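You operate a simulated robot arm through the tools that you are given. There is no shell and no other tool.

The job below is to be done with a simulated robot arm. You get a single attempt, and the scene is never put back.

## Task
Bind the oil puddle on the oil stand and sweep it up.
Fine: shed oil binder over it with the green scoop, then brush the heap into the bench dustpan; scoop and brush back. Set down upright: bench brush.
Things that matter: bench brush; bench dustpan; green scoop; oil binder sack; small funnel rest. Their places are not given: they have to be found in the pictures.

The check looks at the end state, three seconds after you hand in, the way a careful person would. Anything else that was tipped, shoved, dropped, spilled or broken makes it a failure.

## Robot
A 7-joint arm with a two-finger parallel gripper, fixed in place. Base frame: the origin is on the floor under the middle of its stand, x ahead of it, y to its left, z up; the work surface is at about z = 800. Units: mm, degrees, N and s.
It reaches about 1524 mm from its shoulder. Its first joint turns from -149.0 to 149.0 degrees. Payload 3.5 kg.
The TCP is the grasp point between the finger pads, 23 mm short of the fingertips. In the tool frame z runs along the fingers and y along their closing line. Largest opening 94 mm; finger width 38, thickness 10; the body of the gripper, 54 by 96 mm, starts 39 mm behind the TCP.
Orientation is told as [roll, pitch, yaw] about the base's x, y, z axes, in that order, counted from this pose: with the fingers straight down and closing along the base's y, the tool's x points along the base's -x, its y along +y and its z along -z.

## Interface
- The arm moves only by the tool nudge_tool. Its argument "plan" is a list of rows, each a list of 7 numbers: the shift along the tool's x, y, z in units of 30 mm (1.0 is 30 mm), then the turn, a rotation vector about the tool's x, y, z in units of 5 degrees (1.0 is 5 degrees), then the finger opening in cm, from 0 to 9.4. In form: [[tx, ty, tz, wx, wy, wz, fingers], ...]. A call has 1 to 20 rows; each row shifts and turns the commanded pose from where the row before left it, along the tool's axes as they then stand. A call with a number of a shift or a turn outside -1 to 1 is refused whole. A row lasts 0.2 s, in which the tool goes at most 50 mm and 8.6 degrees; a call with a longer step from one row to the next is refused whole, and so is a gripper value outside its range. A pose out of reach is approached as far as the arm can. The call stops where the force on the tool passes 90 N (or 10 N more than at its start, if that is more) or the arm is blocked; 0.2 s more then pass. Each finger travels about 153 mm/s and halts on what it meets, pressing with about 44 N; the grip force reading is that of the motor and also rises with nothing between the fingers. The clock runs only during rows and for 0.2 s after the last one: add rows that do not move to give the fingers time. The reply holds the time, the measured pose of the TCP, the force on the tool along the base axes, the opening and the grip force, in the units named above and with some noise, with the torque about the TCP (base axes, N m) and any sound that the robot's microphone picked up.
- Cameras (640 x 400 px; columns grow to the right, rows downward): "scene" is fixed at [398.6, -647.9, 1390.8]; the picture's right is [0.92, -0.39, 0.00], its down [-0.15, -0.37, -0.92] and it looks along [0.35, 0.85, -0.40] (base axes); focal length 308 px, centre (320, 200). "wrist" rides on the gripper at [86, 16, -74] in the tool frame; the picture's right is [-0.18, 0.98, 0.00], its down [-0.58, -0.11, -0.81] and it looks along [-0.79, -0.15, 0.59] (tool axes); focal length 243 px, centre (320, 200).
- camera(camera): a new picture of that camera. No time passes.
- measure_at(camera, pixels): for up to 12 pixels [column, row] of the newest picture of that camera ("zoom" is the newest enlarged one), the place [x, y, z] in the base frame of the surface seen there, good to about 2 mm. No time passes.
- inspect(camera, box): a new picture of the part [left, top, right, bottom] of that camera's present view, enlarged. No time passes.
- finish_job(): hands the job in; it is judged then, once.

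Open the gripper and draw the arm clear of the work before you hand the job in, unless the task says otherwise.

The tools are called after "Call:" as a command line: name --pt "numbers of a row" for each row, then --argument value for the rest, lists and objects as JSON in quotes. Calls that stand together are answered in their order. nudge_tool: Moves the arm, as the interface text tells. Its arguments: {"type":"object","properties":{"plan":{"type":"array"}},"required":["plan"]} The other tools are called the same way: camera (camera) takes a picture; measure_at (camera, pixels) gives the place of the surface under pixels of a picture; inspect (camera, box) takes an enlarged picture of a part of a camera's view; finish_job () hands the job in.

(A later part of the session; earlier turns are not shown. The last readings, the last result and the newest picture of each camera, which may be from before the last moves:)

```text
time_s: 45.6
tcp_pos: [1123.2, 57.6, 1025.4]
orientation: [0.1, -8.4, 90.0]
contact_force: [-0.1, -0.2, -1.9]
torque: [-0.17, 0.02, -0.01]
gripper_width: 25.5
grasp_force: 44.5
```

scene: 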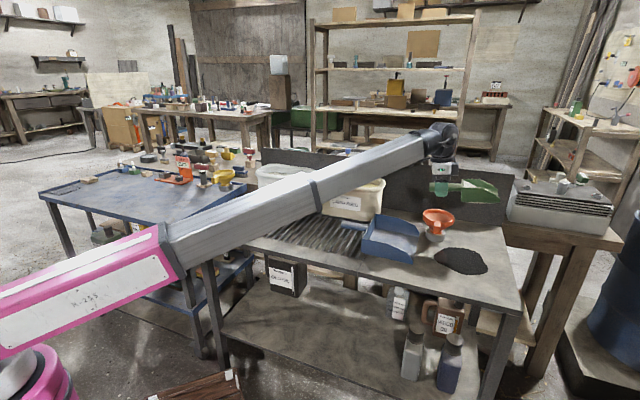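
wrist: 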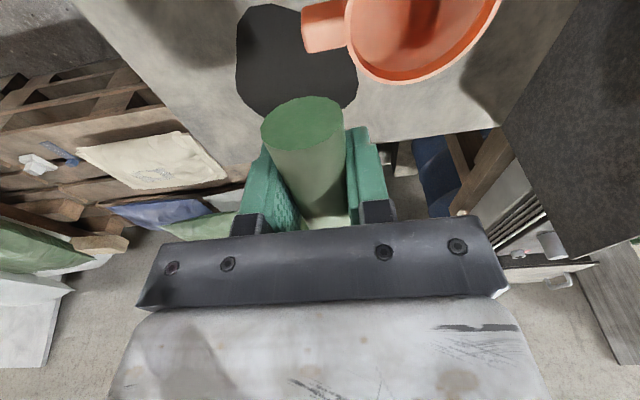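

Now yaw 90°, nose along +y. I'll draw the scoop back and down to about (1122,−198,956) so that its lip stands above the puddle's near-left part.

Call:
nudge_tool --pt "0.3 0 0.04 0 0 0 1.5" --pt "0.626 0 0.08 0 0 0 1.5" --pt "0.626 0 0.08 0 0 0 1.5" --pt "0.626 0 0.08 0 0 0 1.5" --pt "0.626 0 0.08 0 0 0 1.5" --pt "0.626 0 0.08 0 0 0 1.5" --pt "0.626 0 0.08 0 0 0 1.5" --pt "0.626 0 0.08 0 0 0 1.5" --pt "0.626 0 0.08 0 0 0 1.5" --pt "0.626 0 0.08 0 0 0 1.5" --pt "0.626 0 0.08 0 0 0 1.5" --pt "0.626 0 0.08 0 0 0 1.5" --pt "0.626 0 0.08 0 0 0 1.5" --pt "0.626 0 0.08 0 0 0 1.5" --pt "0.332 0 0.04 0 0 0 1.5" --pt "0 0 0 0 0 0 1.5"

Call:
inspect --camera "scene" --box '[370, 140, 570, 290]'

Call:
camera --camera "wrist"

```text
time_s: 49.0
tcp_pos: [1122.3, -198.2, 954.9]
orientation: [0.1, -8.4, 90.0]
contact_force: [0.3, -0.2, -2.5]
torque: [-0.18, 0.01, 0.0]
gripper_width: 25.7
grasp_force: 44.2
```

```text
2.67 times, centred on (470, 215) of scene
```

zoom: 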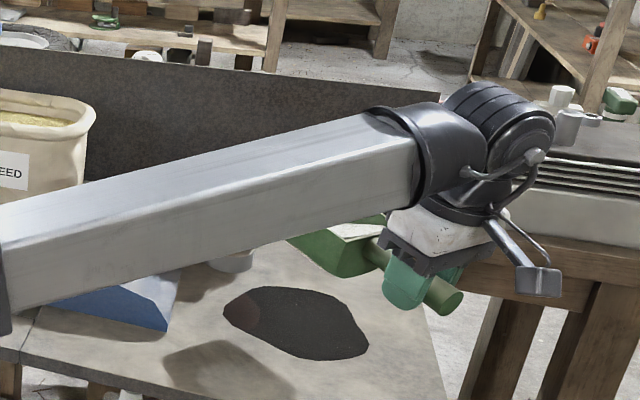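

```text
taken
```

wrist: 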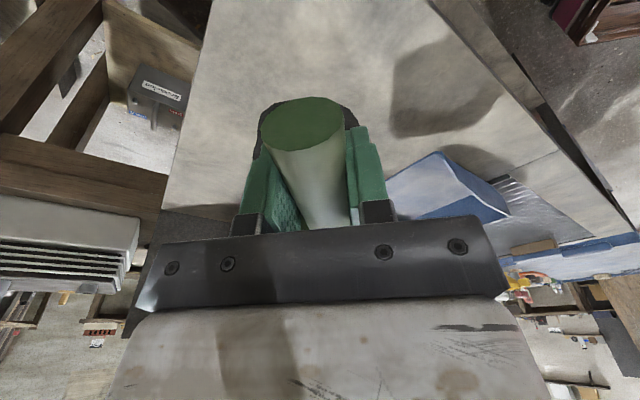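

The scoop (zoom (340,240)) is above the puddle. I'll tilt gradually to 20° nose-down and watch the load.

Call:
nudge_tool --pt "0 0 0 0 0.947 0 1.5" --pt "0 0 0 0 0.947 0 1.5" --pt "0 0 0 0 0.947 0 1.5" --pt "0 0 0 0 0.947 0 1.5" --pt "0 0 0 0 0.947 0 1.5" --pt "0 0 0 0 0.947 0 1.5" --pt "0 0 0 0 0 0 1.5"

Call:
inspect --camera "scene" --box '[400, 170, 530, 290]'

```text
time_s: 50.6
tcp_pos: [1122.0, -197.0, 955.1]
orientation: [0.1, 20.0, 90.1]
contact_force: [-0.1, 0.0, -2.1]
torque: [-0.16, 0.02, 0.03]
gripper_width: 25.6
grasp_force: 44.2
```

```text
3.33 times, centred on (465, 230) of scene
```

zoom: 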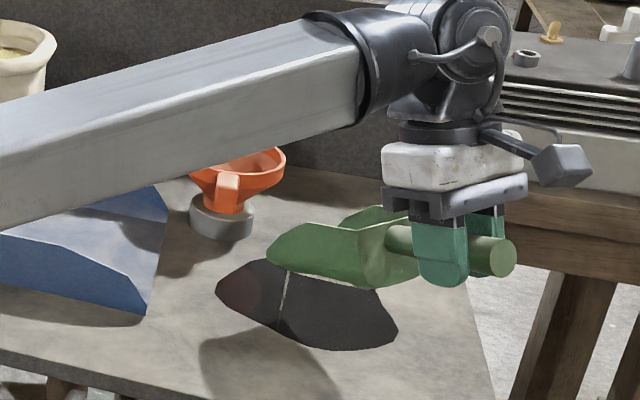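

A thin stream is already falling from the lip (zoom (288,280) to (280,330)). I'll measure where it lands and where the lip stands.

Call:
measure_at --camera "zoom" --pixels '[[280, 333], [283, 315], [287, 285], [270, 258], [330, 275], [375, 290], [365, 225], [300, 225], [350, 210], [240, 290], [340, 320], [385, 330]]'

Call:
inspect --camera "scene" --box '[440, 225, 500, 285]'

```text
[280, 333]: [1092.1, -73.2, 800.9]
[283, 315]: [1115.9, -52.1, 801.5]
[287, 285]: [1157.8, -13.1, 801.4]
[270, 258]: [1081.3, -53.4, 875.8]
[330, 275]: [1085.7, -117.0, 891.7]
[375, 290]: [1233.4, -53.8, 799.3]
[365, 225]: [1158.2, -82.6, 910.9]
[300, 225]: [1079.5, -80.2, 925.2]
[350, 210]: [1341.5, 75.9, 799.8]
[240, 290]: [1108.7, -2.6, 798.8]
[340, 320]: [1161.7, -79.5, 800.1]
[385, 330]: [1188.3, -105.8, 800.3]
```

```text
6.67 times, centred on (470, 255) of scene
```

zoom: 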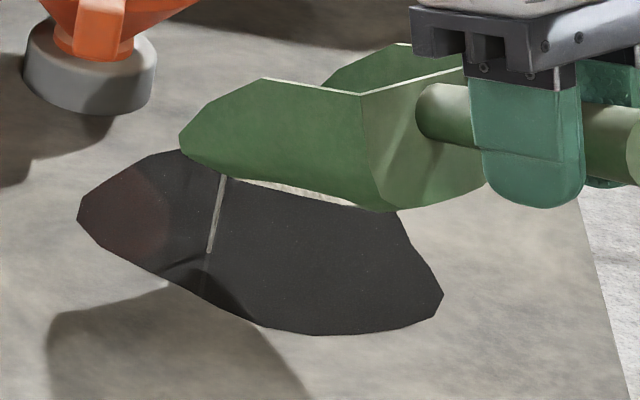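

The stream lands near (1118,−50), below the middle of the lip, so it is a narrow pour that I must move about. I'll sweep the lip slowly toward +y at this tilt and look at the deposit.

Call:
nudge_tool --pt "-0.251 0 -0.091 0 0 0 1.5" --pt "-0.251 0 -0.091 0 0 0 1.5" --pt "-0.251 0 -0.091 0 0 0 1.5" --pt "-0.251 0 -0.091 0 0 0 1.5" --pt "-0.251 0 -0.091 0 0 0 1.5" --pt "-0.251 0 -0.091 0 0 0 1.5" --pt "-0.251 0 -0.091 0 0 0 1.5"

Call:
inspect --camera "scene" --box '[420, 190, 520, 290]'

```text
time_s: 52.2
tcp_pos: [1121.8, -142.6, 953.0]
orientation: [0.1, 19.9, 90.0]
contact_force: [0.7, -0.2, -1.3]
torque: [-0.14, -0.01, 0.02]
gripper_width: 25.6
grasp_force: 44.3
```

```text
4.00 times, centred on (470, 240) of scene
```

zoom: 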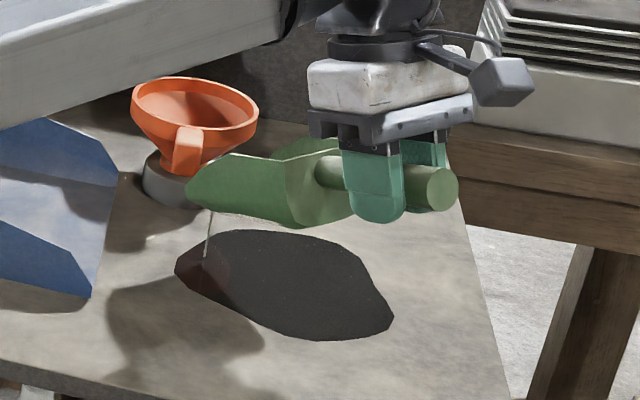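

A thin trickle lands near the upper-left edge with little deposit visible so far. I'll shift the lip over the middle line (x≈1165), tilt to 26° and sweep back toward −y.

Call:
nudge_tool --pt "0 -0.36 0 0 0.3 0 1.5" --pt "0 -0.36 0 0 0.3 0 1.5" --pt "0 -0.36 0 0 0.3 0 1.5" --pt "0 -0.36 0 0 0.3 0 1.5" --pt "0.24 0 0.117 0 0 0 1.5" --pt "0.24 0 0.117 0 0 0 1.5" --pt "0.24 0 0.117 0 0 0 1.5" --pt "0.24 0 0.117 0 0 0 1.5"

Call:
inspect --camera "scene" --box '[420, 190, 520, 290]'

```text
time_s: 54.0
tcp_pos: [1166.4, -173.9, 954.9]
orientation: [0.1, 25.9, 90.1]
contact_force: [0.1, -0.8, -1.6]
torque: [-0.12, -0.02, -0.04]
gripper_width: 25.7
grasp_force: 43.8
```

```text
4.00 times, centred on (470, 240) of scene
```

zoom: 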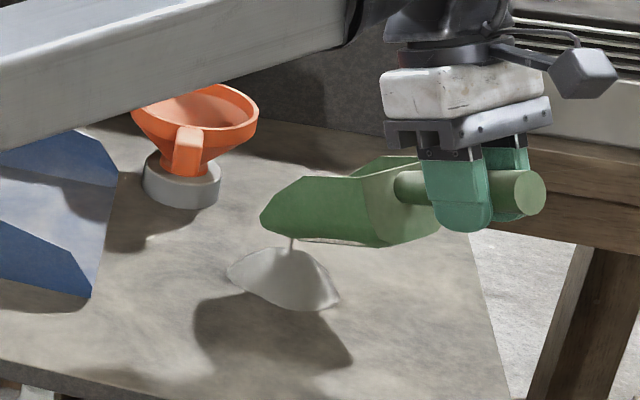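

The dark puddle is gone and a pale heap stands in its place at zoom (285,278). I'll level the scoop now to stop the stream and look at the heap.

Call:
nudge_tool --pt "0 0 0 0 -1 0 1.5" --pt "0 0 0 0 -1 0 1.5" --pt "0 0 0 0 -1 0 1.5" --pt "0 0 0 0 -1 0 1.5" --pt "0 0 0 0 -1 0 1.5" --pt "0 0 0 0 -1 0 1.5" --pt "0 0 0 0 0 0 1.5"

Call:
inspect --camera "scene" --box '[420, 190, 520, 290]'

Call:
inspect --camera "scene" --box '[430, 225, 490, 280]'

```text
time_s: 55.6
tcp_pos: [1165.4, -174.9, 954.1]
orientation: [0.1, -4.0, 90.0]
contact_force: [0.0, 0.0, -1.5]
torque: [-0.16, 0.03, -0.03]
gripper_width: 25.5
grasp_force: 44.4
```

```text
4.00 times, centred on (470, 240) of scene
```

zoom: 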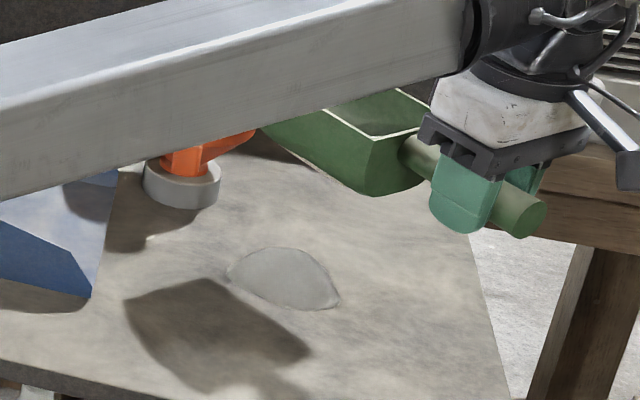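

```text
7.27 times, centred on (460, 252) of scene
```

zoom: 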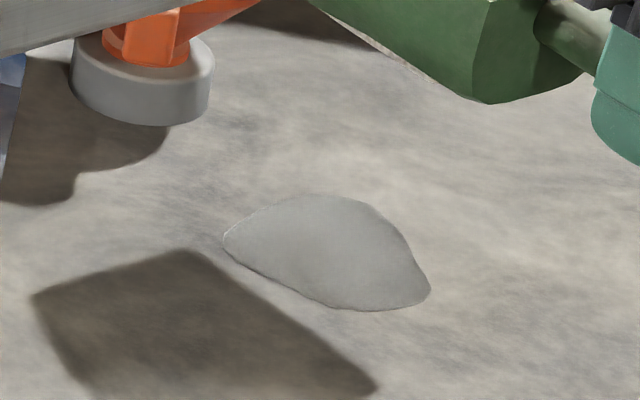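

The heap is a low grey mound with no dark oil left around it. I'll measure its outline and height.

Call:
measure_at --camera "zoom" --pixels '[[226, 236], [265, 205], [315, 196], [370, 207], [405, 245], [428, 288], [375, 308], [310, 293], [260, 262], [320, 245], [350, 230], [290, 220]]'

Call:
measure_at --camera "scene" --pixels '[[440, 300], [500, 280], [420, 262], [480, 290], [450, 280], [430, 250]]'

```text
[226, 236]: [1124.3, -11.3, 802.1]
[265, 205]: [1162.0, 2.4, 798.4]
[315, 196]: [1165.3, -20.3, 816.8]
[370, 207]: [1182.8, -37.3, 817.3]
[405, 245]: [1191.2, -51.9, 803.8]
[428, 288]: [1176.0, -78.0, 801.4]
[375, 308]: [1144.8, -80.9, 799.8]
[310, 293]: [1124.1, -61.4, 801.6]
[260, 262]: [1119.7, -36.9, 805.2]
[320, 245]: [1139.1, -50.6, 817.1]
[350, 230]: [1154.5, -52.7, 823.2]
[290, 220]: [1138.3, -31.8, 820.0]
```

```text
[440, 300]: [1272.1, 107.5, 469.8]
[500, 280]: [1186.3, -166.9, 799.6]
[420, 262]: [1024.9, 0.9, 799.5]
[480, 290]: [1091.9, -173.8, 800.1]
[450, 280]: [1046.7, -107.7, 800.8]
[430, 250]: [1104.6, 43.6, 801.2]
```

The heap spans x 1119–1191, y −81–0, up to z≈823: the puddle is fully taken up. A load remains in the scoop, so I'll carry it back to the binder tub; first tip the nose up and go back to (1122,57,1026).

Call:
nudge_tool --pt "0 0 0 0 -0.8 0 1.5" --pt "-0.3 0.05 -0.2 0 0 0 1.5" --pt "-0.58 0.106 -0.085 0 0 0 1.5" --pt "-0.58 0.106 -0.085 0 0 0 1.5" --pt "-0.58 0.106 -0.085 0 0 0 1.5" --pt "-0.58 0.106 -0.085 0 0 0 1.5" --pt "-0.58 0.106 -0.085 0 0 0 1.5" --pt "-0.58 0.106 -0.085 0 0 0 1.5" --pt "-0.58 0.106 -0.085 0 0 0 1.5" --pt "-0.58 0.106 -0.085 0 0 0 1.5" --pt "-0.58 0.106 -0.085 0 0 0 1.5" --pt "-0.58 0.106 -0.085 0 0 0 1.5" --pt "-0.58 0.106 -0.085 0 0 0 1.5" --pt "-0.58 0.106 -0.085 0 0 0 1.5" --pt "-0.58 0.106 -0.085 0 0 0 1.5" --pt "-0.15 0 -0.04 0 0 0 1.5" --pt "0 0 0 0 0 0 1.5"

Call:
inspect --camera "scene" --box '[380, 110, 540, 230]'

```text
time_s: 59.2
tcp_pos: [1122.2, 56.5, 1026.8]
orientation: [0.1, -8.1, 90.0]
contact_force: [0.0, -0.3, -1.5]
torque: [-0.18, -0.01, 0.01]
gripper_width: 25.5
grasp_force: 43.5
```

```text
3.33 times, centred on (460, 170) of scene
```

zoom: 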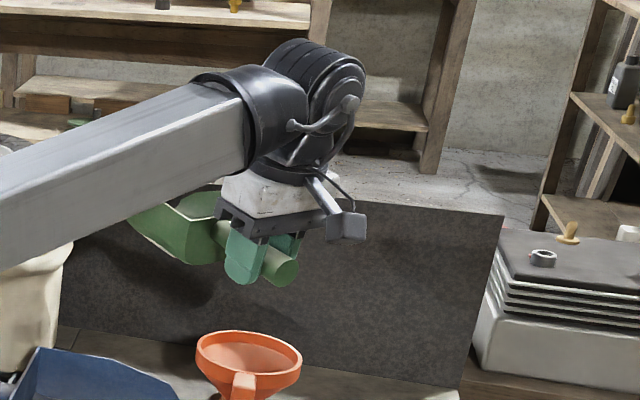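

Rotate back about the vertical from yaw 90° toward −45° (two calls), keeping the nose up.

Call:
nudge_tool --pt "0 0 0 0.07 0 0.495 1.5" --pt "0 0 0 0.139 0 0.99 1.5" --pt "0 0 0 0.139 0 0.99 1.5" --pt "0 0 0 0.139 0 0.99 1.5" --pt "0 0 0 0.139 0 0.99 1.5" --pt "0 0 0 0.139 0 0.99 1.5" --pt "0 0 0 0.139 0 0.99 1.5" --pt "0 0 0 0.139 0 0.99 1.5" --pt "0 0 0 0.139 0 0.99 1.5" --pt "0 0 0 0.139 0 0.99 1.5" --pt "0 0 0 0.139 0 0.99 1.5" --pt "0 0 0 0.139 0 0.99 1.5" --pt "0 0 0 0.139 0 0.99 1.5" --pt "0 0 0 0.139 0 0.99 1.5" --pt "0 0 0 0.139 0 0.99 1.5" --pt "0 0 0 0.139 0 0.99 1.5" --pt "0 0 0 0.139 0 0.99 1.5" --pt "0 0 0 0.139 0 0.99 1.5" --pt "0 0 0 0.139 0 0.99 1.5" --pt "0 0 0 0.07 0 0.495 1.5"

Call:
nudge_tool --pt "0 0 0 0.07 0 0.495 1.5" --pt "0 0 0 0.139 0 0.99 1.5" --pt "0 0 0 0.139 0 0.99 1.5" --pt "0 0 0 0.139 0 0.99 1.5" --pt "0 0 0 0.139 0 0.99 1.5" --pt "0 0 0 0.139 0 0.99 1.5" --pt "0 0 0 0.139 0 0.99 1.5" --pt "0 0 0 0.139 0 0.99 1.5" --pt "0 0 0 0.07 0 0.495 1.5" --pt "0 0 0 0 0 0 1.5"

Call:
inspect --camera "scene" --box '[400, 150, 540, 290]'

```text
time_s: 63.4
tcp_pos: [1121.8, 58.1, 1028.8]
orientation: [0.0, -7.8, -5.2]
contact_force: [-0.2, 0.7, -0.8]
torque: [0.02, 0.14, -0.02]
gripper_width: 25.7
grasp_force: 44.0
```

```text
time_s: 65.6
tcp_pos: [1122.4, 57.4, 1028.5]
orientation: [-0.2, -8.0, -45.0]
contact_force: [0.2, -0.3, -2.2]
torque: [0.08, 0.1, 0.03]
gripper_width: 25.5
grasp_force: 43.6
```

```text
2.86 times, centred on (470, 220) of scene
```

zoom: 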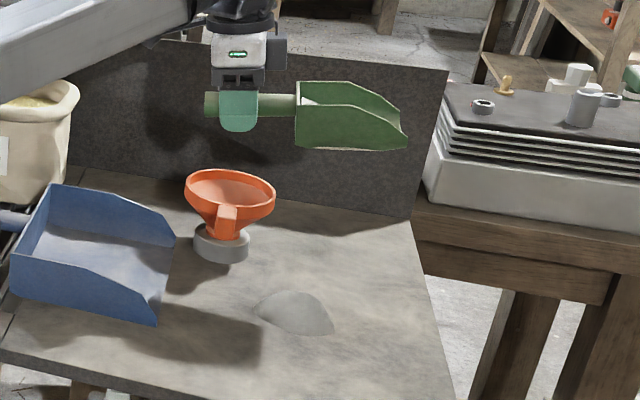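

Some binder remains at the back of the bowl. I'll carry it back along the same high path to the binder tub (first half).

Call:
nudge_tool --pt "0.278 0.064 -0.052 0 0 0 1.5" --pt "0.486 0.111 -0.092 0 0 0 1.5" --pt "0.694 0.159 -0.131 0 0 0 1.5" --pt "0.694 0.159 -0.131 0 0 0 1.5" --pt "0.694 0.159 -0.131 0 0 0 1.5" --pt "0.694 0.159 -0.131 0 0 0 1.5" --pt "0.694 0.159 -0.131 0 0 0 1.5" --pt "0.694 0.159 -0.131 0 0 0 1.5" --pt "0.694 0.159 -0.131 0 0 0 1.5" --pt "0.694 0.159 -0.131 0 0 0 1.5" --pt "0.694 0.159 -0.131 0 0 0 1.5" --pt "0.694 0.159 -0.131 0 0 0 1.5" --pt "0.694 0.159 -0.131 0 0 0 1.5" --pt "0.694 0.159 -0.131 0 0 0 1.5" --pt "0.694 0.159 -0.131 0 0 0 1.5" --pt "0.694 0.159 -0.131 0 0 0 1.5" --pt "0.694 0.159 -0.131 0 0 0 1.5" --pt "0.694 0.159 -0.131 0 0 0 1.5" --pt "0.486 0.111 -0.092 0 0 0 1.5" --pt "0.208 0.048 -0.039 0 0 0 1.5"

Call:
nudge_tool --pt "0.278 0.064 -0.052 0 0 0 1.5" --pt "0.486 0.111 -0.092 0 0 0 1.5" --pt "0.694 0.159 -0.131 0 0 0 1.5" --pt "0.694 0.159 -0.131 0 0 0 1.5" --pt "0.694 0.159 -0.131 0 0 0 1.5" --pt "0.694 0.159 -0.131 0 0 0 1.5" --pt "0.694 0.159 -0.131 0 0 0 1.5" --pt "0.694 0.159 -0.131 0 0 0 1.5" --pt "0.694 0.159 -0.131 0 0 0 1.5" --pt "0.694 0.159 -0.131 0 0 0 1.5" --pt "0.694 0.159 -0.131 0 0 0 1.5" --pt "0.694 0.159 -0.131 0 0 0 1.5" --pt "0.694 0.159 -0.131 0 0 0 1.5" --pt "0.694 0.159 -0.131 0 0 0 1.5" --pt "0.694 0.159 -0.131 0 0 0 1.5" --pt "0.694 0.159 -0.131 0 0 0 1.5" --pt "0.694 0.159 -0.131 0 0 0 1.5" --pt "0.486 0.111 -0.092 0 0 0 1.5" --pt "0.347 0.08 -0.065 0 0 0 1.5" --pt "0 0 0 0 0 0 1.5"

Call:
inspect --camera "scene" --box '[230, 100, 340, 190]'

```text
time_s: 69.8
tcp_pos: [913.2, 388.5, 1046.3]
orientation: [-0.1, -8.1, -45.0]
contact_force: [0.0, -0.1, -2.3]
torque: [0.11, 0.07, -0.01]
gripper_width: 25.9
grasp_force: 43.8
```

```text
time_s: 74.0
tcp_pos: [714.1, 707.2, 1062.4]
orientation: [-0.1, -8.0, -45.0]
contact_force: [-0.2, 0.0, -2.2]
torque: [0.12, 0.11, -0.04]
gripper_width: 25.6
grasp_force: 44.0
```

```text
4.44 times, centred on (285, 145) of scene
```

zoom: 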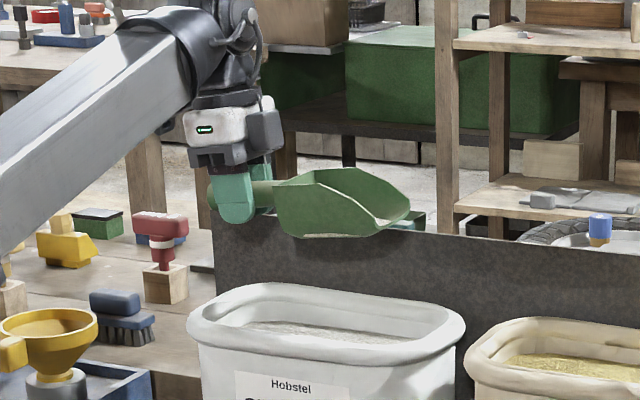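

Back above the tub (u≈1005, v≈5). I'll raise 35 mm, then tilt the scoop nose-down to 45° so that the remainder runs into the middle of the tub.

Call:
nudge_tool --pt "0 0 -0.6 0 0 0 1.5" --pt "0 0 -0.6 0 0 0 1.5" --pt "0 0 0 0 1 0 1.5" --pt "0 0 0 0 1 0 1.5" --pt "0 0 0 0 1 0 1.5" --pt "0 0 0 0 1 0 1.5" --pt "0 0 0 0 1 0 1.5" --pt "0 0 0 0 1 0 1.5" --pt "0 0 0 0 1 0 1.5" --pt "0 0 0 0 1 0 1.5" --pt "0 0 0 0 1 0 1.5" --pt "0 0 0 0 1 0 1.5" --pt "0 0 0 0 0.6 0 1.5" --pt "0 0 0 0 0 0 1.5" --pt "0 0 0 0 0 0 1.5" --pt "0 0 0 0 0 0 1.5" --pt "0 0 0 0 0 0 1.5"

Call:
inspect --camera "scene" --box '[230, 100, 340, 190]'

```text
time_s: 77.6
tcp_pos: [709.8, 710.9, 1098.9]
orientation: [-0.1, 45.0, -45.1]
contact_force: [0.4, 0.3, -1.8]
torque: [0.01, 0.04, 0.0]
gripper_width: 25.6
grasp_force: 43.7
```

```text
4.44 times, centred on (285, 145) of scene
```

zoom: 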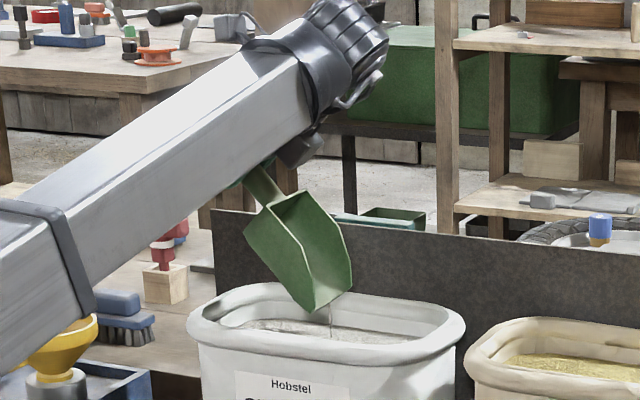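

The bowl looks almost bare, with a thin stream falling into the tub. I'll tip to 60° and wait a second to empty it fully.

Call:
nudge_tool --pt "0 0 0 0 1 0 1.5" --pt "0 0 0 0 1 0 1.5" --pt "0 0 0 0 1 0 1.5" --pt "0 0 0 0 0 0 1.5" --pt "0 0 0 0 0 0 1.5" --pt "0 0 0 0 0 0 1.5" --pt "0 0 0 0 0 0 1.5" --pt "0 0 0 0 0 0 1.5" --pt "0 0 0 0 0 0 1.5"

Call:
inspect --camera "scene" --box '[230, 100, 340, 190]'

```text
time_s: 79.6
tcp_pos: [709.3, 709.9, 1099.3]
orientation: [-0.1, 60.1, -45.1]
contact_force: [-0.1, -0.6, -1.0]
torque: [0.03, 0.03, 0.02]
gripper_width: 25.6
grasp_force: 43.9
```

```text
4.44 times, centred on (285, 145) of scene
```

zoom: 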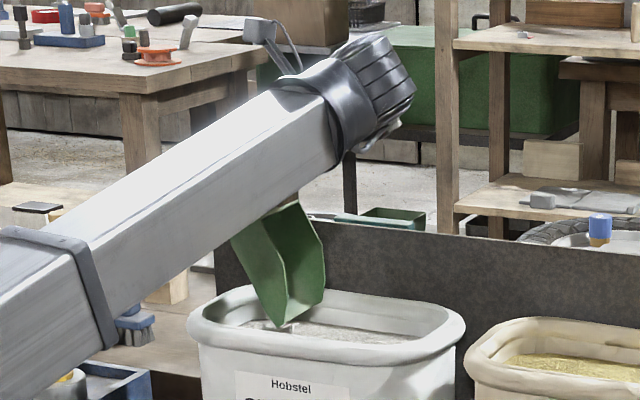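

Empty. I'll level the scoop again and lower to z≈1040 above the tub.

Call:
nudge_tool --pt "0 0 0 0 -1 0 1.5" --pt "0 0 0 0 -1 0 1.5" --pt "0 0 0 0 -1 0 1.5" --pt "0 0 0 0 -1 0 1.5" --pt "0 0 0 0 -1 0 1.5" --pt "0 0 0 0 -1 0 1.5" --pt "0 0 0 0 -1 0 1.5" --pt "0 0 0 0 -1 0 1.5" --pt "0 0 0 0 -1 0 1.5" --pt "0 0 0 0 -1 0 1.5" --pt "0 0 0 0 -1 0 1.5" --pt "0 0 0 0 -1 0 1.5" --pt "0 0 0.6 0 0 0 1.5" --pt "0 0 0.6 0 0 0 1.5" --pt "0 0 0.6 0 0 0 1.5" --pt "0 0 0 0 0 0 1.5"

Call:
inspect --camera "scene" --box '[230, 100, 340, 190]'

```text
time_s: 83.0
tcp_pos: [709.6, 710.6, 1045.4]
orientation: [-0.1, 0.0, -44.9]
contact_force: [-0.9, 0.8, -0.7]
torque: [0.08, 0.05, 0.0]
gripper_width: 25.5
grasp_force: 44.3
```

```text
4.44 times, centred on (285, 145) of scene
```

zoom: 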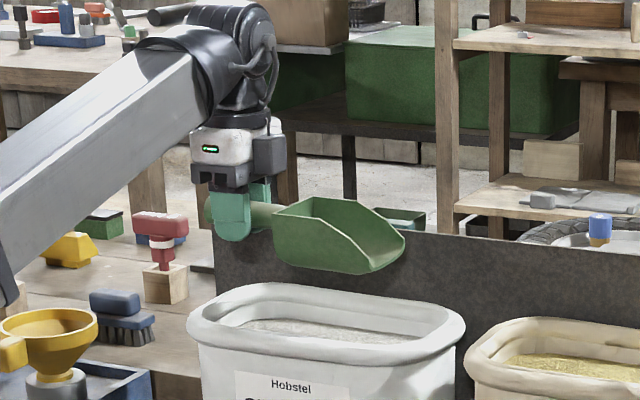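

The scoop is bare and level. I'll carry it back above its place (u≈639, v≈249.5) and lower to z≈920.

Call:
nudge_tool --pt "-0.642 -0.936 0 0 0 0 1.5" --pt "-0.642 -0.936 0 0 0 0 1.5" --pt "-0.642 -0.936 0 0 0 0 1.5" --pt "-0.642 -0.936 0 0 0 0 1.5" --pt "-0.642 -0.936 0 0 0 0 1.5" --pt "-0.642 -0.936 0 0 0 0 1.5" --pt "-0.642 -0.936 0 0 0 0 1.5" --pt "-0.642 -0.936 0 0 0 0 1.5" --pt "-0.642 -0.936 0 0 0 0 1.5" --pt "-0.642 -0.936 0 0 0 0 1.5" --pt "-0.642 -0.936 0 0 0 0 1.5" --pt "-0.642 -0.936 0 0 0 0 1.5" --pt "-0.642 -0.936 0 0 0 0 1.5" --pt "0 0 0.833 0 0 0 1.5" --pt "0 0 0.833 0 0 0 1.5" --pt "0 0 0.833 0 0 0 1.5" --pt "0 0 0.833 0 0 0 1.5" --pt "0 0 0.833 0 0 0 1.5" --pt "0 0 0 0 0 0 1.5"

Call:
nudge_tool --pt "0 0 0 0 0 -1 1.5" --pt "0 0 0 0 0 -1 1.5" --pt "0 0 0 0 0 -1 1.5" --pt "0 0 0 0 0 -1 1.5" --pt "0 0 0 0 0 -1 1.5" --pt "0 0 0 0 0 -1 1.5" --pt "0 0 0 0 0 -1 1.5" --pt "0 0 0 0 0 -1 1.5" --pt "0 0 0 0 0 -1 1.5" --pt "0 0 0 0 0 -1 1.5" --pt "0 0 0 0 0 -1 1.5" --pt "0 0 0 0 0 -1 1.5" --pt "0 0 0 0 0 -1 1.5" --pt "0 0 0 0 0 -1 1.5" --pt "0 0 0 0 0 -1 1.5" --pt "0 0 0 0 0 -1 1.5" --pt "0 0 0 0 0 -1 1.5" --pt "0 0 0 0 0 -1 1.5" --pt "0 0 0 0 0 0 1.5"

Call:
inspect --camera "scene" --box '[200, 150, 360, 250]'

```text
time_s: 87.0
tcp_pos: [627.7, 274.8, 918.7]
orientation: [-0.2, -0.1, -45.0]
contact_force: [-0.9, -0.1, -1.5]
torque: [0.07, 0.08, 0.01]
gripper_width: 25.6
grasp_force: 43.7
```

```text
time_s: 91.0
tcp_pos: [629.2, 274.9, 920.6]
orientation: [-0.1, 0.1, 45.0]
contact_force: [0.6, -1.2, -1.8]
torque: [-0.08, 0.12, 0.03]
gripper_width: 25.4
grasp_force: 44.5
```

```text
4.00 times, centred on (280, 200) of scene
```

zoom: 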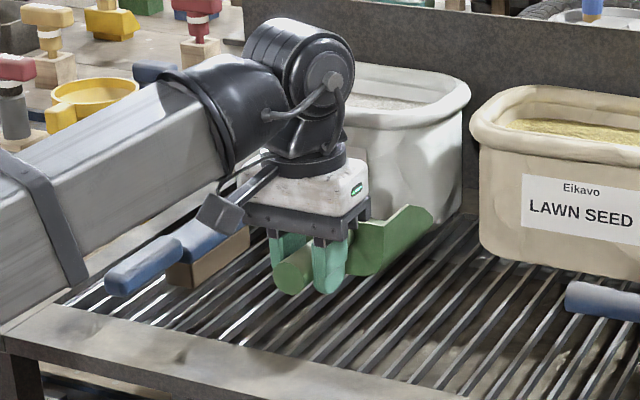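

The pose matches the one just after lifting. I'll lower 76 mm, the last bit slowly, and check force for contact.

Call:
nudge_tool --pt "0 0 0.6 0 0 0 1.5" --pt "0 0 0.6 0 0 0 1.5" --pt "0 0 0.6 0 0 0 1.5" --pt "0 0 0.4 0 0 0 1.5" --pt "0 0 0.2 0 0 0 1.5" --pt "0 0 0.13 0 0 0 1.5" --pt "0 0 0 0 0 0 1.5" --pt "0 0 0 0 0 0 1.5"

Call:
inspect --camera "scene" --box '[215, 190, 325, 259]'

```text
time_s: 92.8
tcp_pos: [629.4, 274.2, 843.2]
orientation: [0.0, 0.2, 45.0]
contact_force: [0.1, -0.2, -1.0]
torque: [-0.12, 0.09, 0.01]
gripper_width: 25.6
grasp_force: 44.1
```

```text
5.80 times, centred on (270, 224) of scene
```

zoom: 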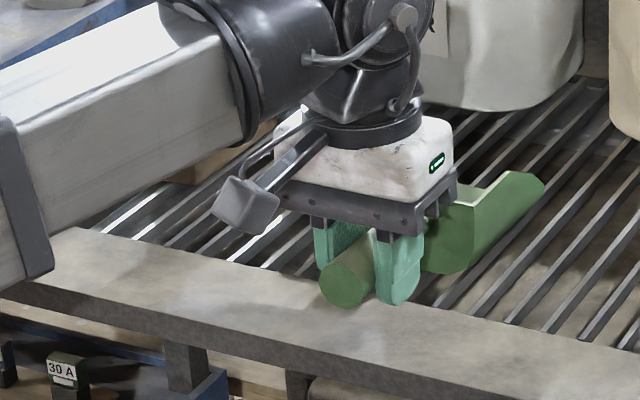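

Not yet touching (force still the scoop's weight); grasp height was about 841.5. I'll lower another 2 mm in small steps.

Call:
nudge_tool --pt "0 0 0.035 0 0 0 1.5" --pt "0 0 0.035 0 0 0 1.5" --pt "0 0 0 0 0 0 1.5" --pt "0 0 0 0 0 0 1.5"

```text
time_s: 93.8
tcp_pos: [627.8, 275.8, 842.7]
orientation: [0.0, 0.0, 45.0]
contact_force: [-0.3, 0.0, 9.6]
torque: [1.03, -1.06, 0.08]
gripper_width: 25.6
grasp_force: 44.3
```

The bowl now bears on the grating (9.6 N up). I'll open the fingers to release and then rise straight up.

Call:
nudge_tool --pt "0 0 -0.02 0 0 0 1.5" --pt "0 0 0 0 0 0 4.0" --pt "0 0 0 0 0 0 6.0" --pt "0 0 0 0 0 0 9.0" --pt "0 0 0 0 0 0 9.4" --pt "0 0 0 0 0 0 9.4"

Call:
inspect --camera "scene" --box '[215, 190, 325, 259]'

```text
time_s: 95.2
tcp_pos: [628.6, 274.2, 842.6]
orientation: [0.0, 0.1, 45.0]
contact_force: [0.0, 0.8, 0.5]
torque: [-0.01, 0.0, 0.03]
gripper_width: 93.9
grasp_force: 0.0
```

```text
5.80 times, centred on (270, 224) of scene
```

zoom: 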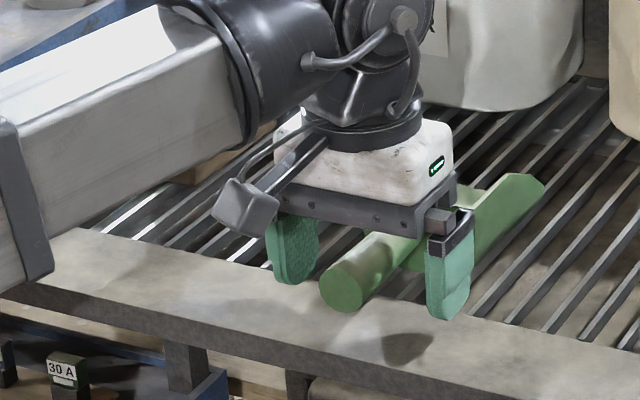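

Scoop rests as it was. I'll rise about 80 mm and go over to the brush handle at (u≈690, v≈30) for a closer look.

Call:
nudge_tool --pt "0 0 -0.4 0 0 0 9.4" --pt "0 0 -0.7 0 0 0 9.4" --pt "0 0 -0.8 0 0 0 9.4" --pt "0 0 -0.7 0 0 0 9.4" --pt "-0.215 0.919 0 0 0 0 9.4" --pt "-0.215 0.919 0 0 0 0 9.4" --pt "-0.215 0.919 0 0 0 0 9.4" --pt "-0.215 0.919 0 0 0 0 9.4" --pt "-0.215 0.919 0 0 0 0 9.4" --pt "-0.215 0.919 0 0 0 0 9.4" --pt "-0.215 0.919 0 0 0 0 9.4" --pt "-0.215 0.919 0 0 0 0 9.4" --pt "0 0 0 0 0 0 9.4"

Call:
camera --camera "wrist"

Call:
inspect --camera "scene" --box '[200, 150, 360, 250]'

```text
time_s: 98.0
tcp_pos: [509.9, 468.2, 921.0]
orientation: [0.0, 0.1, 45.0]
contact_force: [-0.8, 0.7, 0.2]
torque: [0.0, 0.04, 0.05]
gripper_width: 94.0
grasp_force: 0.1
```

```text
taken
```

wrist: 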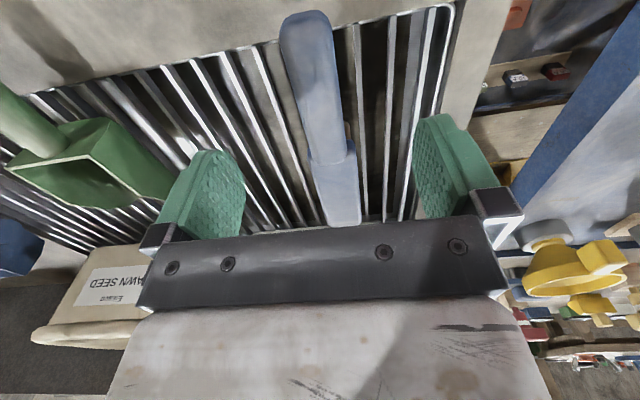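

```text
4.00 times, centred on (280, 200) of scene
```

zoom: 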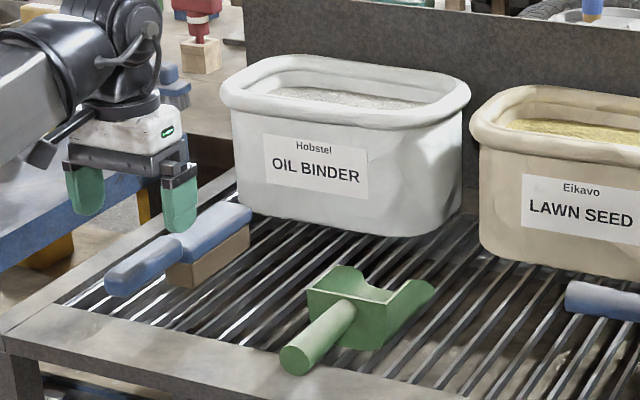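

The scoop lies in its place. The brush handle runs from (305,15) to (332,155) in the wrist view; I'll measure its edges and the block behind it.

Call:
measure_at --camera "wrist" --pixels '[[305, 16], [284, 35], [330, 30], [308, 45], [290, 70], [336, 70], [314, 75], [300, 110], [342, 110], [321, 115], [315, 158], [352, 150]]'

Call:
measure_at --camera "wrist" --pixels '[[330, 150], [333, 175], [318, 180], [352, 180], [340, 200], [328, 215], [358, 215], [345, 218], [318, 165], [350, 165], [295, 90], [338, 90]]'

Call:
inspect --camera "scene" --box '[215, 195, 275, 235]'

```text
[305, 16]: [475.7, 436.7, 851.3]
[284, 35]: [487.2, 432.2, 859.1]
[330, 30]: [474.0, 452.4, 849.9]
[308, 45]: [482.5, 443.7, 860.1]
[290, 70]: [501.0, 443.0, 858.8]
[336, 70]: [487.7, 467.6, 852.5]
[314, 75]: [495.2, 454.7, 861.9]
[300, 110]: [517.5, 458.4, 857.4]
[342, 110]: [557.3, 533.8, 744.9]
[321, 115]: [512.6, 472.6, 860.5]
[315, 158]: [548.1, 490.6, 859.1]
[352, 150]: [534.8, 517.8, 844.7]
```

```text
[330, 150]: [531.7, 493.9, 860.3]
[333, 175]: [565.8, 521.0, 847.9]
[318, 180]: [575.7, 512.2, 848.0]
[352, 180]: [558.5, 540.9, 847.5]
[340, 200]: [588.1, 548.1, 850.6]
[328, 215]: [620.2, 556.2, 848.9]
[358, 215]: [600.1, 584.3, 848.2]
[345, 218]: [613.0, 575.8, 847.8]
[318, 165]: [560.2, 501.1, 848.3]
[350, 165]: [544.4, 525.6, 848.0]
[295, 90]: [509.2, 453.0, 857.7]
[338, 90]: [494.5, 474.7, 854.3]
```

```text
10.00 times, centred on (245, 215) of scene
```

zoom: 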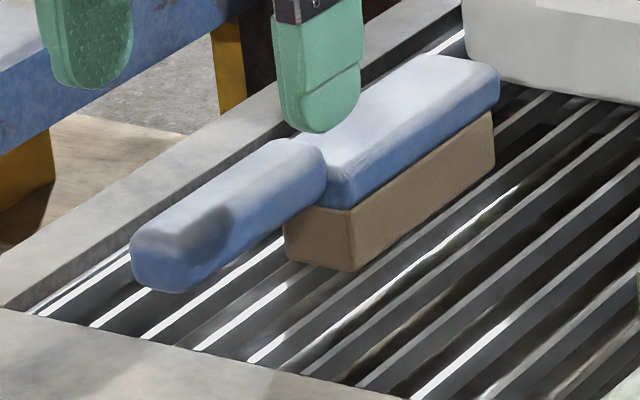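

Handle: v from 13 to 43 (centre ≈28), u 645–740, top z≈861; block u 745–850, v 11–46, top 848. I'll lower over the handle at u≈710, z≈846 with open fingers.

Call:
nudge_tool --pt "-0.307 0.02 0 0 0 0 9.4" --pt "-0.307 0.02 0 0 0 0 9.4" --pt "0 0 0.6 0 0 0 9.4" --pt "0 0 0.6 0 0 0 9.4" --pt "0 0 0.6 0 0 0 9.4" --pt "0 0 0.5 0 0 0 9.4" --pt "0 0 0.2 0 0 0 9.4" --pt "0 0 0 0 0 0 9.4"

Call:
camera --camera "wrist"

Call:
inspect --camera "scene" --box '[195, 180, 285, 240]'

```text
time_s: 99.8
tcp_pos: [521.4, 480.9, 846.1]
orientation: [0.0, -0.1, 45.1]
contact_force: [0.1, 0.0, -0.5]
torque: [0.02, 0.04, 0.04]
gripper_width: 94.1
grasp_force: 0.0
```

```text
taken
```

wrist: 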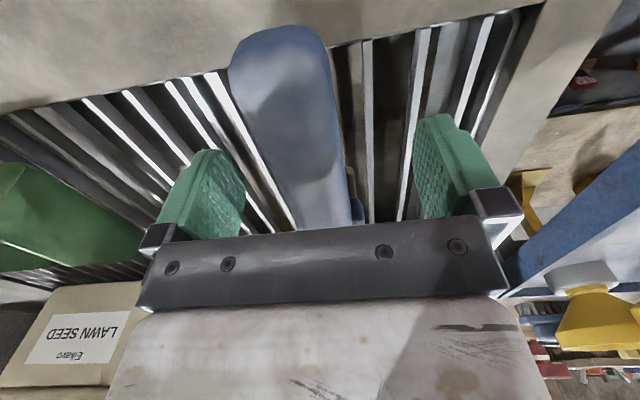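

```text
6.67 times, centred on (240, 210) of scene
```

zoom: 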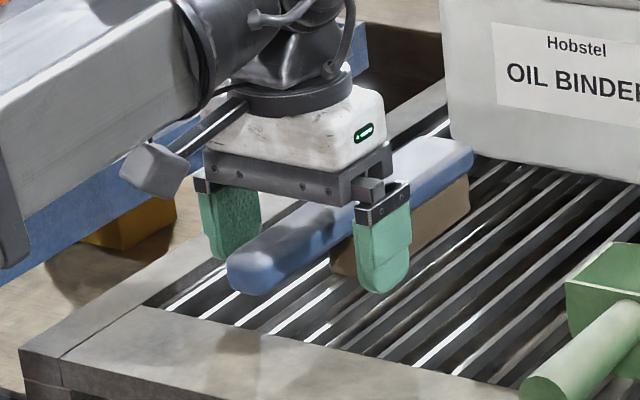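

The handle lies between the fingers. I'll close and hold.

Call:
nudge_tool --pt "0 0 0 0 0 0 1.5" --pt "0 0 0 0 0 0 1.5" --pt "0 0 0 0 0 0 1.5" --pt "0 0 0 0 0 0 1.5"

Call:
inspect --camera "scene" --box '[195, 180, 285, 240]'

```text
time_s: 100.8
tcp_pos: [521.7, 481.5, 844.9]
orientation: [0.0, 0.1, 44.9]
contact_force: [0.0, -0.5, -0.4]
torque: [0.07, -0.08, -0.12]
gripper_width: 27.7
grasp_force: 44.1
```

```text
6.67 times, centred on (240, 210) of scene
```

zoom: 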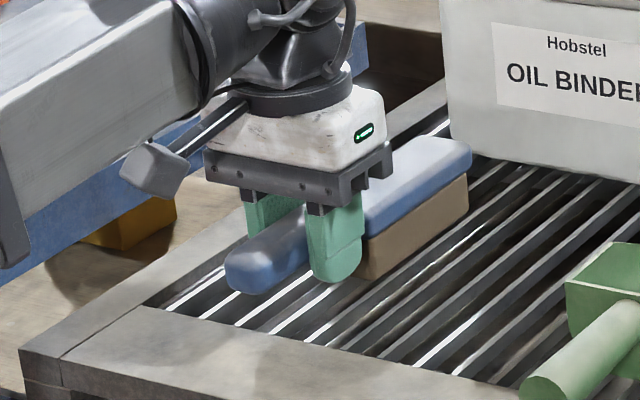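

Gripped at 27.7 mm. I'll lift the brush 90 mm and, before travelling, measure the dustpan walls and the funnel's tab more closely.

Call:
nudge_tool --pt "0 0 -0.3 0 0 0 1.5" --pt "0 0 -0.5 0 0 0 1.5" --pt "0 0 -0.6 0 0 0 1.5" --pt "0 0 -0.6 0 0 0 1.5" --pt "0 0 -0.6 0 0 0 1.5" --pt "0 0 -0.4 0 0 0 1.5" --pt "0 0 0 0 0 0 1.5"

Call:
inspect --camera "scene" --box '[200, 160, 320, 240]'

Call:
inspect --camera "scene" --box '[350, 195, 490, 285]'

```text
time_s: 102.4
tcp_pos: [522.3, 480.3, 936.0]
orientation: [0.0, 0.2, 45.0]
contact_force: [-0.9, -0.1, -2.2]
torque: [-0.12, 0.09, -0.02]
gripper_width: 27.6
grasp_force: 44.2
```

```text
5.00 times, centred on (260, 200) of scene
```

zoom: 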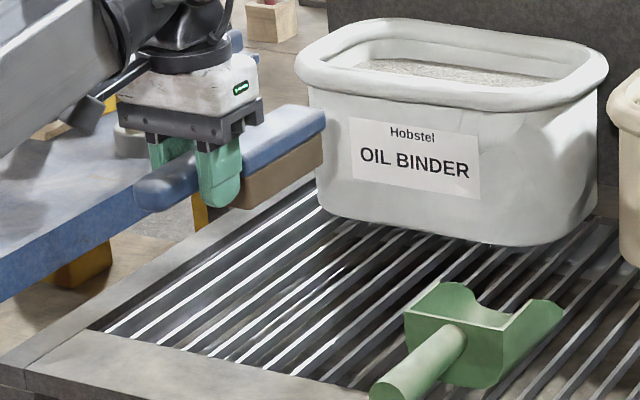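

```text
4.44 times, centred on (420, 240) of scene
```

zoom: 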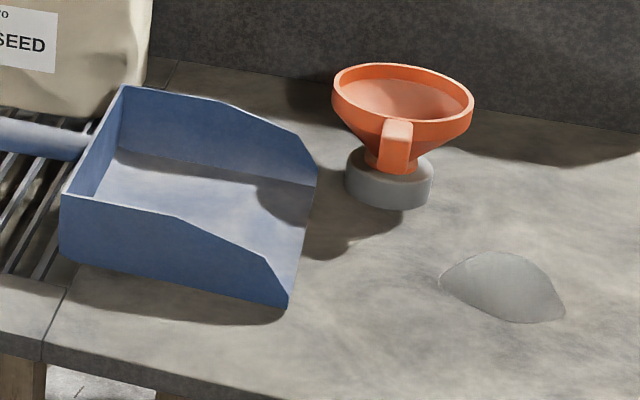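

Measure the pan: near wall top from (62,197) via (178,219), (265,259) to the lip corner (287,295); far wall top (125,88), (215,103), (300,142), (315,172); floor; and the funnel tab bottom (395,170).

Call:
measure_at --camera "zoom" --pixels '[[64, 199], [178, 222], [222, 242], [264, 262], [275, 280], [285, 293], [284, 305], [75, 245], [160, 280], [200, 295], [60, 255], [150, 230]]'

Call:
measure_at --camera "zoom" --pixels '[[126, 90], [215, 106], [258, 128], [298, 143], [314, 175], [300, 220], [296, 250], [290, 285], [230, 200], [150, 180], [310, 185], [115, 155]]'

Call:
measure_at --camera "zoom" --pixels '[[395, 170], [395, 125], [383, 150], [410, 145], [350, 185], [430, 190], [390, 205], [390, 158], [372, 165], [345, 160], [440, 130], [400, 60]]'

```text
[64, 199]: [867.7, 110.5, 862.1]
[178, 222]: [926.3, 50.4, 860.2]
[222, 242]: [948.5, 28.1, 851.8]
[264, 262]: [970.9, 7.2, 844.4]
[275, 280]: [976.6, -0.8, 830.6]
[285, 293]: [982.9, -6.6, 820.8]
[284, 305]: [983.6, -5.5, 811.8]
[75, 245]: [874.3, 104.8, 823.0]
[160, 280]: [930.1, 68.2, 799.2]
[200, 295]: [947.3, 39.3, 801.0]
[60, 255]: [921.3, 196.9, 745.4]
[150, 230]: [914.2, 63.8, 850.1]
```

```text
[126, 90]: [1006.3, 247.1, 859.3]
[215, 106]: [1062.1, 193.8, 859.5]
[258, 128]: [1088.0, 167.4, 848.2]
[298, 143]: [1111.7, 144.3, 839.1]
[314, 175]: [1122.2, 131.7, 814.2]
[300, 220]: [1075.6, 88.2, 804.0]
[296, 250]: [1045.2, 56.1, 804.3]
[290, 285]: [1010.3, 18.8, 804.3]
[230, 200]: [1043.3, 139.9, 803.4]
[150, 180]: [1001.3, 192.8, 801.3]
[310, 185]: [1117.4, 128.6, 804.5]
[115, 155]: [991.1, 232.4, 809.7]
```

```text
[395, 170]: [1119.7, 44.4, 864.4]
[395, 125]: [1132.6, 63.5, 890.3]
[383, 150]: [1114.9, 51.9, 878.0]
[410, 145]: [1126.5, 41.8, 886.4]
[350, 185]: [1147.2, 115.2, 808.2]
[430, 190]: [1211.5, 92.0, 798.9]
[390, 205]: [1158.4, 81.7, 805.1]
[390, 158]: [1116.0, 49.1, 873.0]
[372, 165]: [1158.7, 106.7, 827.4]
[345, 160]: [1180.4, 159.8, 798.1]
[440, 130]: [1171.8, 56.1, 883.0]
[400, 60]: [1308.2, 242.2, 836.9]
```

Pan walls stand at u≈690 and 888, lip at v≈700, floor z≈804, near wall rising from 821 at the lip to 844 at v=681. With the present grip the fingers would foul the near wall, so I'll set the brush back down and regrip nearer the handle's end.

Call:
nudge_tool --pt "0 0 0.6 0 0 0 1.5" --pt "0 0 0.6 0 0 0 1.5" --pt "0 0 0.6 0 0 0 1.5" --pt "0 0 0.6 0 0 0 1.5" --pt "0 0 0.4 0 0 0 1.5" --pt "0 0 0.15 0 0 0 1.5" --pt "0 0 0 0 0 0 1.5" --pt "0 0 0 0 0 0 1.5"

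```text
time_s: 104.2
tcp_pos: [521.8, 480.9, 846.9]
orientation: [0.0, 0.1, 45.0]
contact_force: [-0.1, 0.0, -2.6]
torque: [-0.1, 0.1, -0.01]
gripper_width: 27.6
grasp_force: 44.0
```

Still hanging; lower the last millimetres.

Call:
nudge_tool --pt "0 0 0.03 0 0 0 1.5" --pt "0 0 0.02 0 0 0 1.5" --pt "0 0 0 0 0 0 1.5" --pt "0 0 0 0 0 0 1.5"

```text
time_s: 105.2
tcp_pos: [521.7, 481.9, 844.5]
orientation: [0.1, 0.0, 45.0]
contact_force: [-0.2, 0.3, -1.2]
torque: [0.01, -0.04, 0.0]
gripper_width: 27.6
grasp_force: 43.7
```

The load has come off (torque ≈ 0), so it is resting. Open the fingers, then shift 28 mm toward the handle end.

Call:
nudge_tool --pt "0 0 0.015 0 0 0 1.5" --pt "0 0 0 0 0 0 4.0" --pt "0 0 0 0 0 0 6.0" --pt "0 0 0 0 0 0 9.0" --pt "0 0 0 0 0 0 9.4" --pt "0.45 0 0 0 0 0 9.4" --pt "0.45 0 0 0 0 0 9.4" --pt "0 0 0 0 0 0 9.4"

Call:
inspect --camera "scene" --box '[195, 180, 285, 240]'

Call:
camera --camera "wrist"

```text
time_s: 107.0
tcp_pos: [502.7, 461.4, 845.9]
orientation: [-0.1, 0.1, 45.0]
contact_force: [0.6, 0.5, 0.6]
torque: [0.0, 0.01, 0.01]
gripper_width: 94.0
grasp_force: 0.1
```

```text
6.67 times, centred on (240, 210) of scene
```

zoom: 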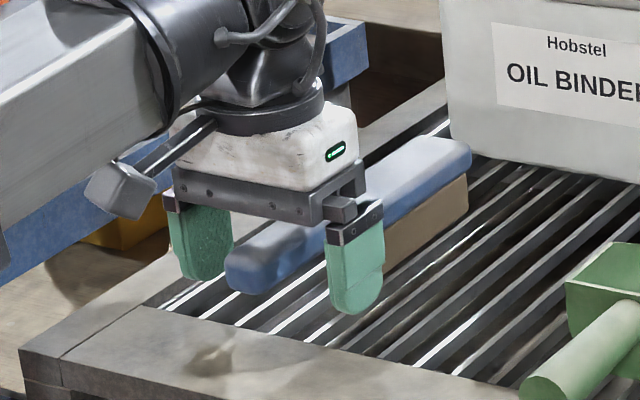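

```text
taken
```

wrist: 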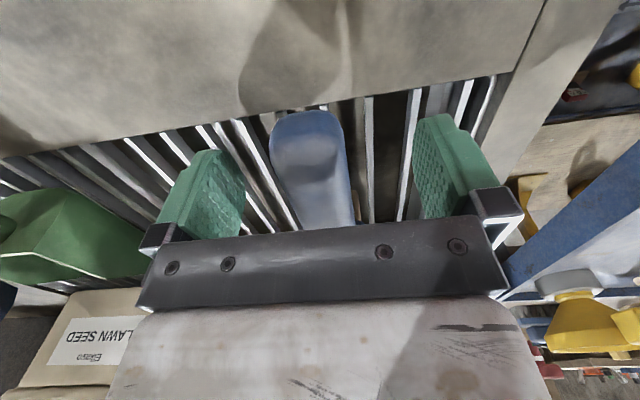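

TCP now at u≈682. I'll trim 0.8 mm sideways to the handle's centre and close.

Call:
nudge_tool --pt "0 0.027 0 0 0 0 9.4" --pt "0 0 0 0 0 0 6.0" --pt "0 0 0 0 0 0 1.5" --pt "0 0 0 0 0 0 1.5" --pt "0 0 0 0 0 0 1.5" --pt "0 0 0 0 0 0 1.5"

```text
time_s: 108.4
tcp_pos: [501.5, 463.2, 845.2]
orientation: [0.0, 0.1, 45.0]
contact_force: [1.1, -0.9, -0.3]
torque: [-0.05, -0.02, -0.08]
gripper_width: 27.6
grasp_force: 44.4
```

Regripped. Lift the brush about 95 mm and check how it hangs.

Call:
nudge_tool --pt "0 0 -0.3 0 0 0 1.5" --pt "0 0 -0.5 0 0 0 1.5" --pt "0 0 -0.6 0 0 0 1.5" --pt "0 0 -0.6 0 0 0 1.5" --pt "0 0 -0.6 0 0 0 1.5" --pt "0 0 -0.4 0 0 0 1.5" --pt "0 0 -0.15 0 0 0 1.5" --pt "0 0 0 0 0 0 1.5"

Call:
inspect --camera "scene" --box '[195, 160, 285, 220]'

```text
time_s: 110.2
tcp_pos: [501.6, 463.0, 940.2]
orientation: [0.0, 0.1, 45.0]
contact_force: [0.1, 0.3, -1.1]
torque: [-0.11, 0.13, 0.01]
gripper_width: 27.6
grasp_force: 44.5
```

```text
6.67 times, centred on (240, 190) of scene
```

zoom: 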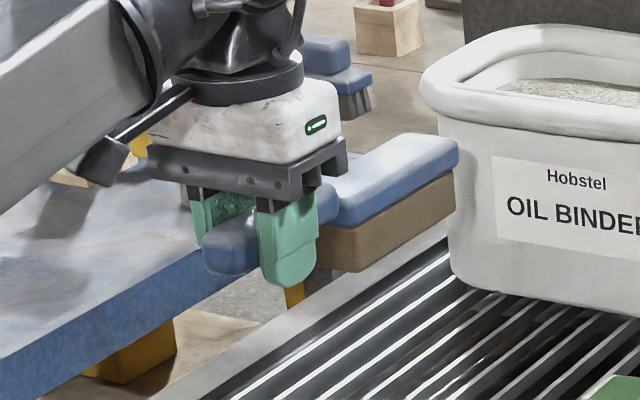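

The brush hangs level. I'll measure the bristle bottom, block top and handle bottom relative to the TCP (z 940).

Call:
measure_at --camera "zoom" --pixels '[[322, 262], [360, 268], [400, 240], [450, 205], [322, 235], [380, 215], [455, 155], [240, 270], [215, 268], [245, 240], [340, 180], [450, 175]]'

```text
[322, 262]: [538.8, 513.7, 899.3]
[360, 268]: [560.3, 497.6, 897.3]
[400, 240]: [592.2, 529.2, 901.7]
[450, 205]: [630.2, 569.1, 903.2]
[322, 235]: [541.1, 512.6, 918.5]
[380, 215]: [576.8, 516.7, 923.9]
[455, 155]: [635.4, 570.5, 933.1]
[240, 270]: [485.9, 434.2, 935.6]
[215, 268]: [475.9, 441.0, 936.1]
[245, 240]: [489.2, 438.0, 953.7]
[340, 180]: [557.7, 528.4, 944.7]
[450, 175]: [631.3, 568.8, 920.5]
```

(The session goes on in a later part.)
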